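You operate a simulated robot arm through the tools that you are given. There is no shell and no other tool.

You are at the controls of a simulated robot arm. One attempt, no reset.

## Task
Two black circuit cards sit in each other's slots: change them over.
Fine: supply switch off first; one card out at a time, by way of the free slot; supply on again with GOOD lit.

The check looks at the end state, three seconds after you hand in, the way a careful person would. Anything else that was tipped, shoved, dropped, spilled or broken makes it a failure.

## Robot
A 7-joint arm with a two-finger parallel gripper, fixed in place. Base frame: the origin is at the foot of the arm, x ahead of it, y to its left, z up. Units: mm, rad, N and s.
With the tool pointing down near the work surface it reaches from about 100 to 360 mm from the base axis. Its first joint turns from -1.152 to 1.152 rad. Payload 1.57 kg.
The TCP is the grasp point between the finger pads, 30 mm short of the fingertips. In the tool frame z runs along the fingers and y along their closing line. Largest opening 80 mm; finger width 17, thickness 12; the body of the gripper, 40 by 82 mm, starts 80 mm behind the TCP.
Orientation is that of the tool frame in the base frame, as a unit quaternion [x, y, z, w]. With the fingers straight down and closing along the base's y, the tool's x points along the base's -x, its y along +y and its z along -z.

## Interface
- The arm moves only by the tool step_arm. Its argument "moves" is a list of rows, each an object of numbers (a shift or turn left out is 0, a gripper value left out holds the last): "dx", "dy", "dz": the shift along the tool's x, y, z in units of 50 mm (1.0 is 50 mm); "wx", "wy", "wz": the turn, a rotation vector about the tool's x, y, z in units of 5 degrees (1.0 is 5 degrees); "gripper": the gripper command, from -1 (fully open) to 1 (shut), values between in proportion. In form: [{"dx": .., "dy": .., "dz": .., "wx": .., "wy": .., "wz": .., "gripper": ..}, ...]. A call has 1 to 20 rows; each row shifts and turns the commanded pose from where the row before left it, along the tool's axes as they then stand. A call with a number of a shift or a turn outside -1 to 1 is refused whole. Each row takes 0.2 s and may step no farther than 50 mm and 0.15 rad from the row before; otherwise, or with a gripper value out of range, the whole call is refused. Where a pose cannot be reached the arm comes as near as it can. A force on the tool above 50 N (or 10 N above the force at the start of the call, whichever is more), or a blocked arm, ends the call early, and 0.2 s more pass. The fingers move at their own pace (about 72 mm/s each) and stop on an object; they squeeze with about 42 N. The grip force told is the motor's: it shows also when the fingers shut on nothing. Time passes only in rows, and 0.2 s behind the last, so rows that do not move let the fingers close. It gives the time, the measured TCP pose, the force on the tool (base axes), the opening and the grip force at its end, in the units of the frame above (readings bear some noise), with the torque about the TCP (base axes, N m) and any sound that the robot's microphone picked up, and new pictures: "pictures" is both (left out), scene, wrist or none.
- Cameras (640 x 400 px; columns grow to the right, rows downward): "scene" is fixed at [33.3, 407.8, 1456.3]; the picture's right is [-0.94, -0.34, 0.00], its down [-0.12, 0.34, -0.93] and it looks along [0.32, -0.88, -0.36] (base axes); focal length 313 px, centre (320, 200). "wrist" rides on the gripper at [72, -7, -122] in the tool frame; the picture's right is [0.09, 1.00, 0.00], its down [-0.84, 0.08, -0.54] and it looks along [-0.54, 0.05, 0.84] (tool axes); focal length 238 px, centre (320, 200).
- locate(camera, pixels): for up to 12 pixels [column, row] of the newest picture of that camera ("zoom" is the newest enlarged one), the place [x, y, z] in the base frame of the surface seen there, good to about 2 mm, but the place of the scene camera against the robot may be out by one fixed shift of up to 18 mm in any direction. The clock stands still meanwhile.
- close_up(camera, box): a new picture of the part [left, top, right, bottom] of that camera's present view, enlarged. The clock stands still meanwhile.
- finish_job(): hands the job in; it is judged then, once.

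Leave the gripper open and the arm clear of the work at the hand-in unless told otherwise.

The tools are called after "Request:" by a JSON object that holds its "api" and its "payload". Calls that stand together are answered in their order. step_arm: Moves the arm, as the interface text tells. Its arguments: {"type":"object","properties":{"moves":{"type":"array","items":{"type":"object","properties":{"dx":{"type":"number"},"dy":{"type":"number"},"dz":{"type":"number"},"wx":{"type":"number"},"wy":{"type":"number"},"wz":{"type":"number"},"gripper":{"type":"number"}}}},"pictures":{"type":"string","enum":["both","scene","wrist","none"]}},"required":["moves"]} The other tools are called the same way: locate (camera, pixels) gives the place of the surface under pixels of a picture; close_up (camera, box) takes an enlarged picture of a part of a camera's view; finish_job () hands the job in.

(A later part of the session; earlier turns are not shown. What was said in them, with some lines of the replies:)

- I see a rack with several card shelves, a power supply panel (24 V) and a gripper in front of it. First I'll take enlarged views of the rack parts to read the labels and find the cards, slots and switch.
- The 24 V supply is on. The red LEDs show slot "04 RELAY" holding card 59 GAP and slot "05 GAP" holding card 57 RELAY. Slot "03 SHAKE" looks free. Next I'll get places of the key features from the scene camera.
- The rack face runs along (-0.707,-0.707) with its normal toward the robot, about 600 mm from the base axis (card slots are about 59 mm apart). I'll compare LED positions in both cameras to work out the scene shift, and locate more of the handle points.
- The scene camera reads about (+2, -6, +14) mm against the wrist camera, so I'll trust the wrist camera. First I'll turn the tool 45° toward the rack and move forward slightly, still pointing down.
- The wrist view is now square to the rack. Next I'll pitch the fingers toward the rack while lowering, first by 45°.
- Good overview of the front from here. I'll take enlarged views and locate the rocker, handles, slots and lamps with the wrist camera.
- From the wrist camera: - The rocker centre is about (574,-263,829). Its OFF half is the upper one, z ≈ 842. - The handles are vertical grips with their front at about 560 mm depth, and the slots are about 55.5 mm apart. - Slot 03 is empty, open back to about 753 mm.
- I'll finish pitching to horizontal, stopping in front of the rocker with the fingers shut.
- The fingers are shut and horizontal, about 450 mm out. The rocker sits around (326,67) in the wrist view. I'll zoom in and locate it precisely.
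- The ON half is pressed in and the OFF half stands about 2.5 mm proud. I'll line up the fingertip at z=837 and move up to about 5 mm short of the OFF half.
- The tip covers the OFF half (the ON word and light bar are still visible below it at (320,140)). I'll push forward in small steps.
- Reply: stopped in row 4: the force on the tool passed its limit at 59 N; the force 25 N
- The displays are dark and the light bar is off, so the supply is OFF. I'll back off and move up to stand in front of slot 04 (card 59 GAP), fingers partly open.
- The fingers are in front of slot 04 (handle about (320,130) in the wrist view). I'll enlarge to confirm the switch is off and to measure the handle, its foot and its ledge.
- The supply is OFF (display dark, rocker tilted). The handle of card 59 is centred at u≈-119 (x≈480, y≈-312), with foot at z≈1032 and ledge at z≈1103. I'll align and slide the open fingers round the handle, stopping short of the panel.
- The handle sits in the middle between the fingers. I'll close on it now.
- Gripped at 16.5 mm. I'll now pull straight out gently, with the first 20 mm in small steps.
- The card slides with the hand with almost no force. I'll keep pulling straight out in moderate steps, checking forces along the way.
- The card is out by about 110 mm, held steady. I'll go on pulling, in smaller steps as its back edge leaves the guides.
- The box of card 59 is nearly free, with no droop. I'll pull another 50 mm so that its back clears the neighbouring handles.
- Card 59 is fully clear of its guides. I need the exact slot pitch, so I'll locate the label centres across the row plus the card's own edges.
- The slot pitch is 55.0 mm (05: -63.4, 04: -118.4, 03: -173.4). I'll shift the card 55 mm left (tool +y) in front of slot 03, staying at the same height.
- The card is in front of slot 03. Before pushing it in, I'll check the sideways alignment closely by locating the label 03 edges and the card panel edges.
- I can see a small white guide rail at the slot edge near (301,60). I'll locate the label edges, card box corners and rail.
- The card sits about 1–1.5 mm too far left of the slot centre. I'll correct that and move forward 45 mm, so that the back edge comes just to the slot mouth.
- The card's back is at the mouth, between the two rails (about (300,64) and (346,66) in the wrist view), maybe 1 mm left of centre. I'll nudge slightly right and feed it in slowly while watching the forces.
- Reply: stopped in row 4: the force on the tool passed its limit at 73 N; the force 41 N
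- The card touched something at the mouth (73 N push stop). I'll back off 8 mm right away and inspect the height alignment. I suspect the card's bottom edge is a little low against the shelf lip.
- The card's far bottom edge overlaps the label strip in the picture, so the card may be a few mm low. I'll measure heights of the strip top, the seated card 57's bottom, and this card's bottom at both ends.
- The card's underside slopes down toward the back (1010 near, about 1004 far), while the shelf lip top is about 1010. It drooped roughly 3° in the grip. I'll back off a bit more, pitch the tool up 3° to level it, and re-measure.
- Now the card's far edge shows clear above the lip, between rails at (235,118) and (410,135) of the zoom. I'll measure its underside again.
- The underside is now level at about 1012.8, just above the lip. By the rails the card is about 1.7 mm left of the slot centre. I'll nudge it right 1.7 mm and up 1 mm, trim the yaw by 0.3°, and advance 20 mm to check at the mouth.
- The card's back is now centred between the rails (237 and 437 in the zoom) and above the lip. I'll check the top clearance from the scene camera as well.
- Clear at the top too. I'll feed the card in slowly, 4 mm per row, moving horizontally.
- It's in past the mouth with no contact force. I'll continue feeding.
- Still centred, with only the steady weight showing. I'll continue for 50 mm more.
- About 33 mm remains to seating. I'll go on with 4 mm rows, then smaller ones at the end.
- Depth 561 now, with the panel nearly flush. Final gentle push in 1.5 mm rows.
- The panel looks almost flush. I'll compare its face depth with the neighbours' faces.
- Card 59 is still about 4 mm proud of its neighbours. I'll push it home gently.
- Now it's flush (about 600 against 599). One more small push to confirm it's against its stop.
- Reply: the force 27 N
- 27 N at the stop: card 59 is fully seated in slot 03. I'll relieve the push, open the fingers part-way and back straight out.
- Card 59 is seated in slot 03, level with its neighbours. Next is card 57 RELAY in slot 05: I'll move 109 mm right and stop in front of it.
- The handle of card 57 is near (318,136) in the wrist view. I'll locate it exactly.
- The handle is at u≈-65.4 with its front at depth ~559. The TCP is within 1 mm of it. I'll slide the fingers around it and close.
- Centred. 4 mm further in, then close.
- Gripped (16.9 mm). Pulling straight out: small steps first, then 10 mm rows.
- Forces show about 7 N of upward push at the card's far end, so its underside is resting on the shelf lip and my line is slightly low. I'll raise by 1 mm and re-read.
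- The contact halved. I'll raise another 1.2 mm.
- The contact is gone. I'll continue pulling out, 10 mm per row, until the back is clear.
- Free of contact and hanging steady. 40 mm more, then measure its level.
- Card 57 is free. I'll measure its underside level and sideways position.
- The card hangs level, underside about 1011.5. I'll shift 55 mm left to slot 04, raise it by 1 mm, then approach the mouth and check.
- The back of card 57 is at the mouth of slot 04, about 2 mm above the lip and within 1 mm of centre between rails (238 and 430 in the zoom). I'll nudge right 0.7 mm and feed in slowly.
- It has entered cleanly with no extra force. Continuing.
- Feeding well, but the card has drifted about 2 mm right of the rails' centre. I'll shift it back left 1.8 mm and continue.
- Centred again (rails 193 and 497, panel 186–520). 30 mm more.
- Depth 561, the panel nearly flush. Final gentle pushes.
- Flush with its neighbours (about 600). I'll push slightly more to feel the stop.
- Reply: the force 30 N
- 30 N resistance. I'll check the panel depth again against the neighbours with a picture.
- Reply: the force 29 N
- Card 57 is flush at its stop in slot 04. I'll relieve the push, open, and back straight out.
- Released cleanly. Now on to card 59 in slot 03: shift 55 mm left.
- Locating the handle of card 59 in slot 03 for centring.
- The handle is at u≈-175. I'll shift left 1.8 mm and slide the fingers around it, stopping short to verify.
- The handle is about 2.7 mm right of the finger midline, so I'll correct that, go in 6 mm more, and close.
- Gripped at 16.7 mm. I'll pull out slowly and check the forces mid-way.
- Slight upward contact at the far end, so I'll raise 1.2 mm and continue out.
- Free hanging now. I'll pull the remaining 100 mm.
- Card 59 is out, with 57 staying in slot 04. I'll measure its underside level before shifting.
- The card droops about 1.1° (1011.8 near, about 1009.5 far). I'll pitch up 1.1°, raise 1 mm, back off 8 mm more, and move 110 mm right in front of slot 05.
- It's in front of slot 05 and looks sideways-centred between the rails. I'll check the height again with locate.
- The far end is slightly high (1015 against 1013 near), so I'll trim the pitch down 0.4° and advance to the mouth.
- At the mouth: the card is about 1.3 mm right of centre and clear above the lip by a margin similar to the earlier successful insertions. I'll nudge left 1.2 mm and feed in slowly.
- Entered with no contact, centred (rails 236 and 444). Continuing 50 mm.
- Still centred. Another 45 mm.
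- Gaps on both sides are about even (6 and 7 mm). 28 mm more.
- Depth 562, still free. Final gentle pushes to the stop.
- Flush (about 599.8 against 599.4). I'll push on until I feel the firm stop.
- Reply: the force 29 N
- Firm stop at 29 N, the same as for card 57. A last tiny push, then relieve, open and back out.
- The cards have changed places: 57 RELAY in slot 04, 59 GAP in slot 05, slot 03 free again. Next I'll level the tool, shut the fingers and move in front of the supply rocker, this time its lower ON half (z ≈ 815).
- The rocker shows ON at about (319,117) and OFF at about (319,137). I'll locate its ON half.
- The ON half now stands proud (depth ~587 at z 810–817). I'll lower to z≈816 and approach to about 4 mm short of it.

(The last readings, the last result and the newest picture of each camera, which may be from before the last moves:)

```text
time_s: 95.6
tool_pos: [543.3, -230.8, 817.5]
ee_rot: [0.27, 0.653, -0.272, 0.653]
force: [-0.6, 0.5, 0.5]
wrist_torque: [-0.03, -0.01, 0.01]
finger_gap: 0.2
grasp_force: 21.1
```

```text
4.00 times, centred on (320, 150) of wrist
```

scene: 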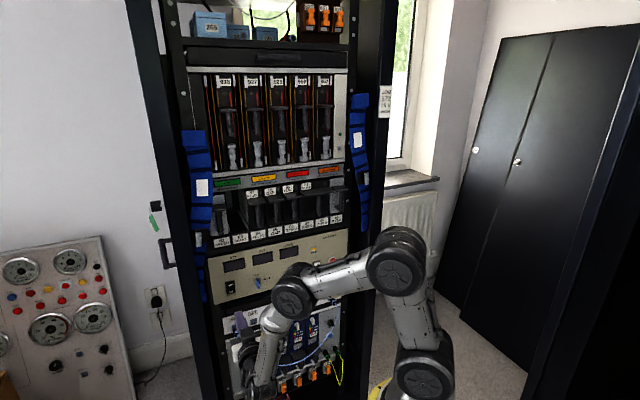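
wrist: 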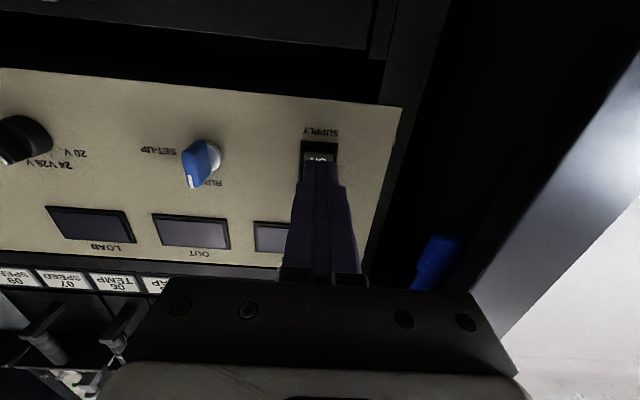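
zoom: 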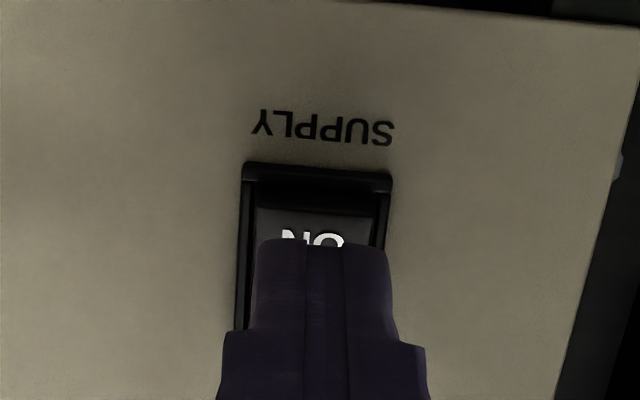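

The fingertip covers half of the word ON, a little close to the pivot. I'll lower 3.5 mm and then press.

Request:
{"api": "step_arm", "payload": {"moves": [{"dx": 0.07}, {"dz": 0.1}, {}, {}], "pictures": "wrist"}}

Request:
{"api": "close_up", "payload": {"camera": "wrist", "box": [260, 100, 380, 200]}}

```text
time_s: 96.6
tool_pos: [546.7, -235.2, 814.5]
ee_rot: [0.27, 0.654, -0.271, 0.653]
force: [0.7, 0.0, -0.6]
wrist_torque: [-0.02, -0.03, -0.02]
finger_gap: 0.1
grasp_force: 21.3
```

wrist: 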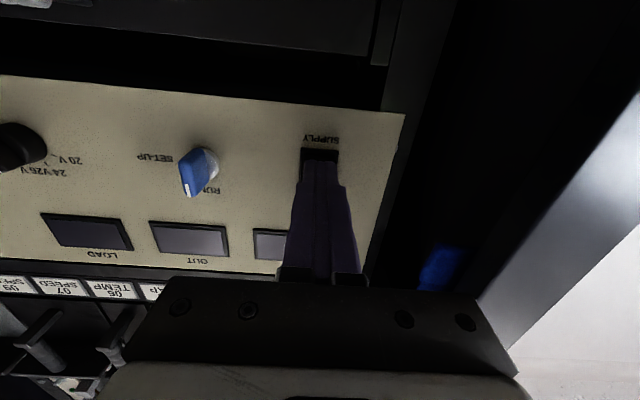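

```text
4.00 times, centred on (320, 150) of wrist
```

zoom: 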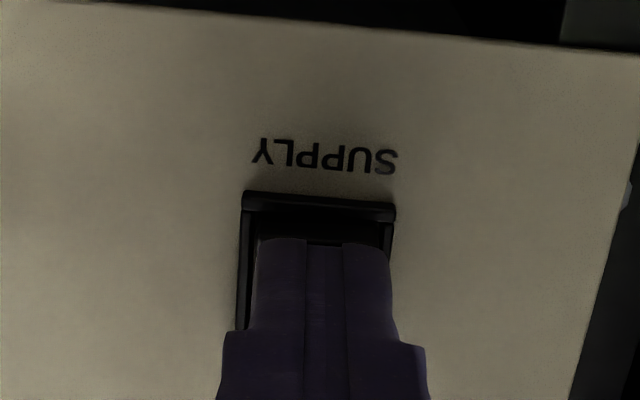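

The tip now covers the ON half and stays inside the frame. Pressing in small steps.

Request:
{"api": "step_arm", "payload": {"moves": [{"dz": 0.05}, {"dz": 0.05}, {"dz": 0.03}, {"dz": 0.03}, {}], "pictures": "both"}}

```text
time_s: 97.8
tool_pos: [552.0, -238.3, 814.4]
ee_rot: [0.269, 0.654, -0.271, 0.653]
force: [-35.0, 34.2, 12.6]
wrist_torque: [-0.37, -0.77, 0.0]
finger_gap: 0.0
grasp_force: 21.2
```

scene: 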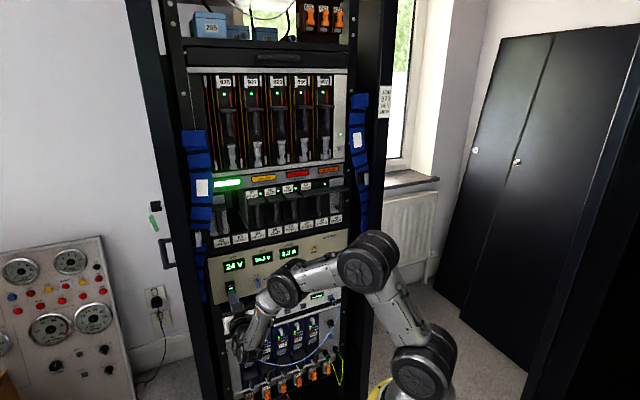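
wrist: 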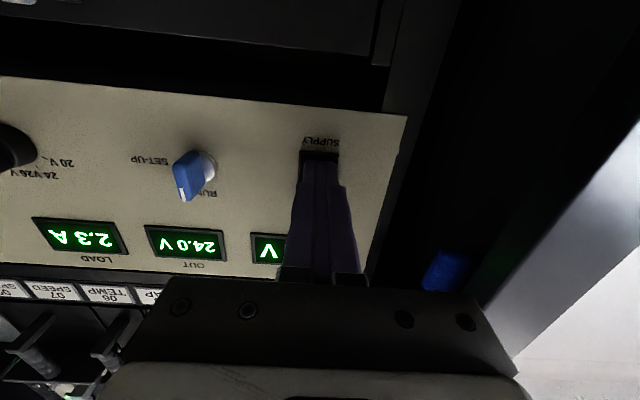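

The supply is on again: the displays are lit and GOOD is glowing green. I'll back the arm straight off, well clear of the rack, and open the gripper.

Request:
{"api": "step_arm", "payload": {"moves": [{"dz": -0.3}, {"dz": -0.6}, {"dz": -0.8}, {"dz": -0.8}, {"dz": -0.8}, {"dz": -0.6, "gripper": -1}, {}, {}], "pictures": "both"}}

Request:
{"api": "close_up", "payload": {"camera": "scene", "box": [200, 160, 360, 310]}}

Request:
{"api": "close_up", "payload": {"camera": "scene", "box": [205, 165, 345, 255]}}

```text
time_s: 99.6
tool_pos: [434.8, -98.3, 820.1]
ee_rot: [0.271, 0.654, -0.275, 0.651]
force: [0.2, -0.5, 0.5]
wrist_torque: [0.0, -0.03, 0.0]
finger_gap: 80.0
grasp_force: 0.0
out of reach, approached as far as the arm can: row 5, 6
```

scene: 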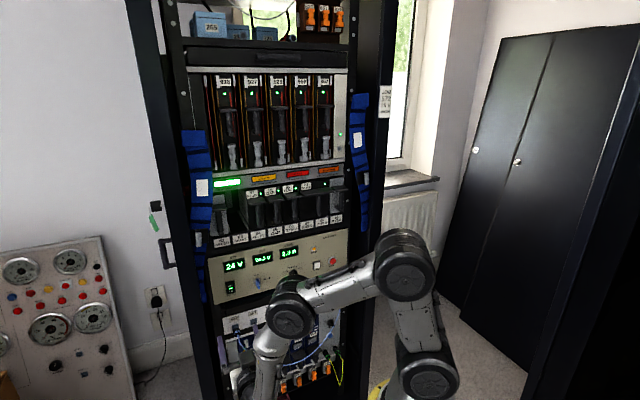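
wrist: 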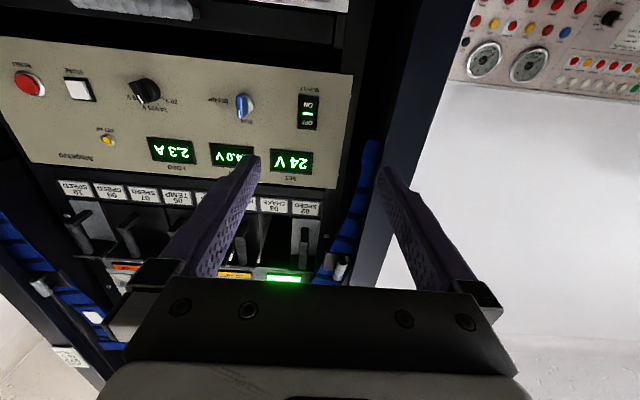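

```text
2.67 times, centred on (280, 235) of scene
```

zoom: 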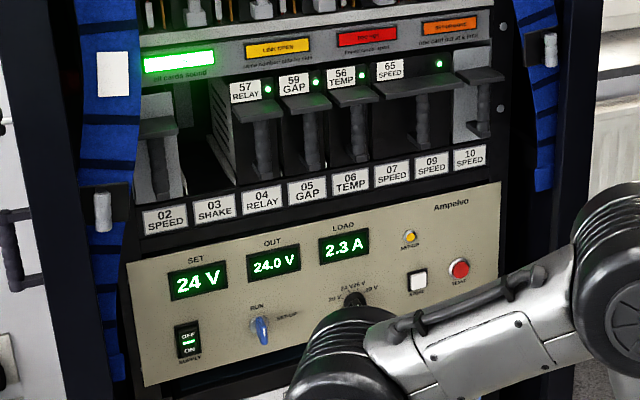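

```text
4.44 times, centred on (275, 210) of scene
```

zoom: 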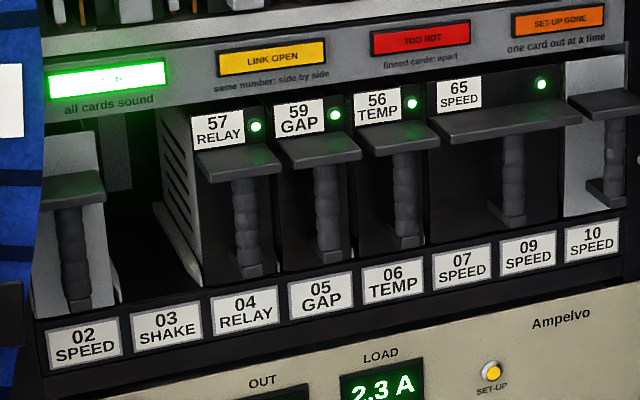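

Everything matches the goal:
- GOOD is lit, the LEDs on cards 57, 59, 56 and 65 are green, and no fault lamp is on.
- The supply reads 24 V, 24.0 V and 2.3 A as before, and the knobs are untouched.
- Slot 03 is empty again, 57 RELAY is in 04 and 59 GAP is in 05.
- The gripper is open and about 190 mm clear of the rack.

I'm handing in now.

Request:
{"api": "finish_job", "payload": {}}

```text
The job is handed in.
```

The two cards have changed places: 57 RELAY is in slot 04 and 59 GAP is in slot 05. The supply is back on and GOOD is lit. The job is handed in; I have not seen the result of the check.

- **Order of work:** I switched the supply off first. I then moved card 59 to free slot 03, card 57 to slot 04, and card 59 on to slot 05. Only one card was out at any time.
- **State before hand-in:** The four lit cards (57, 59, 56 and 65) showed green, no fault lamp was on, and slot 03 was empty again. The supply read 24 V set, 24.0 V out and 2.3 A, as at the start, and I left the knobs alone.
- **One bump:** When I first tried to put card 59 into slot 03, it hit the shelf lip with a 73 N push and the arm stopped. The card had drooped slightly in the grip, so I backed off, levelled it and inserted it cleanly. I saw no damage, and its light came up green afterwards.
- **Arm:** The gripper is open and about 190 mm clear of the rack.
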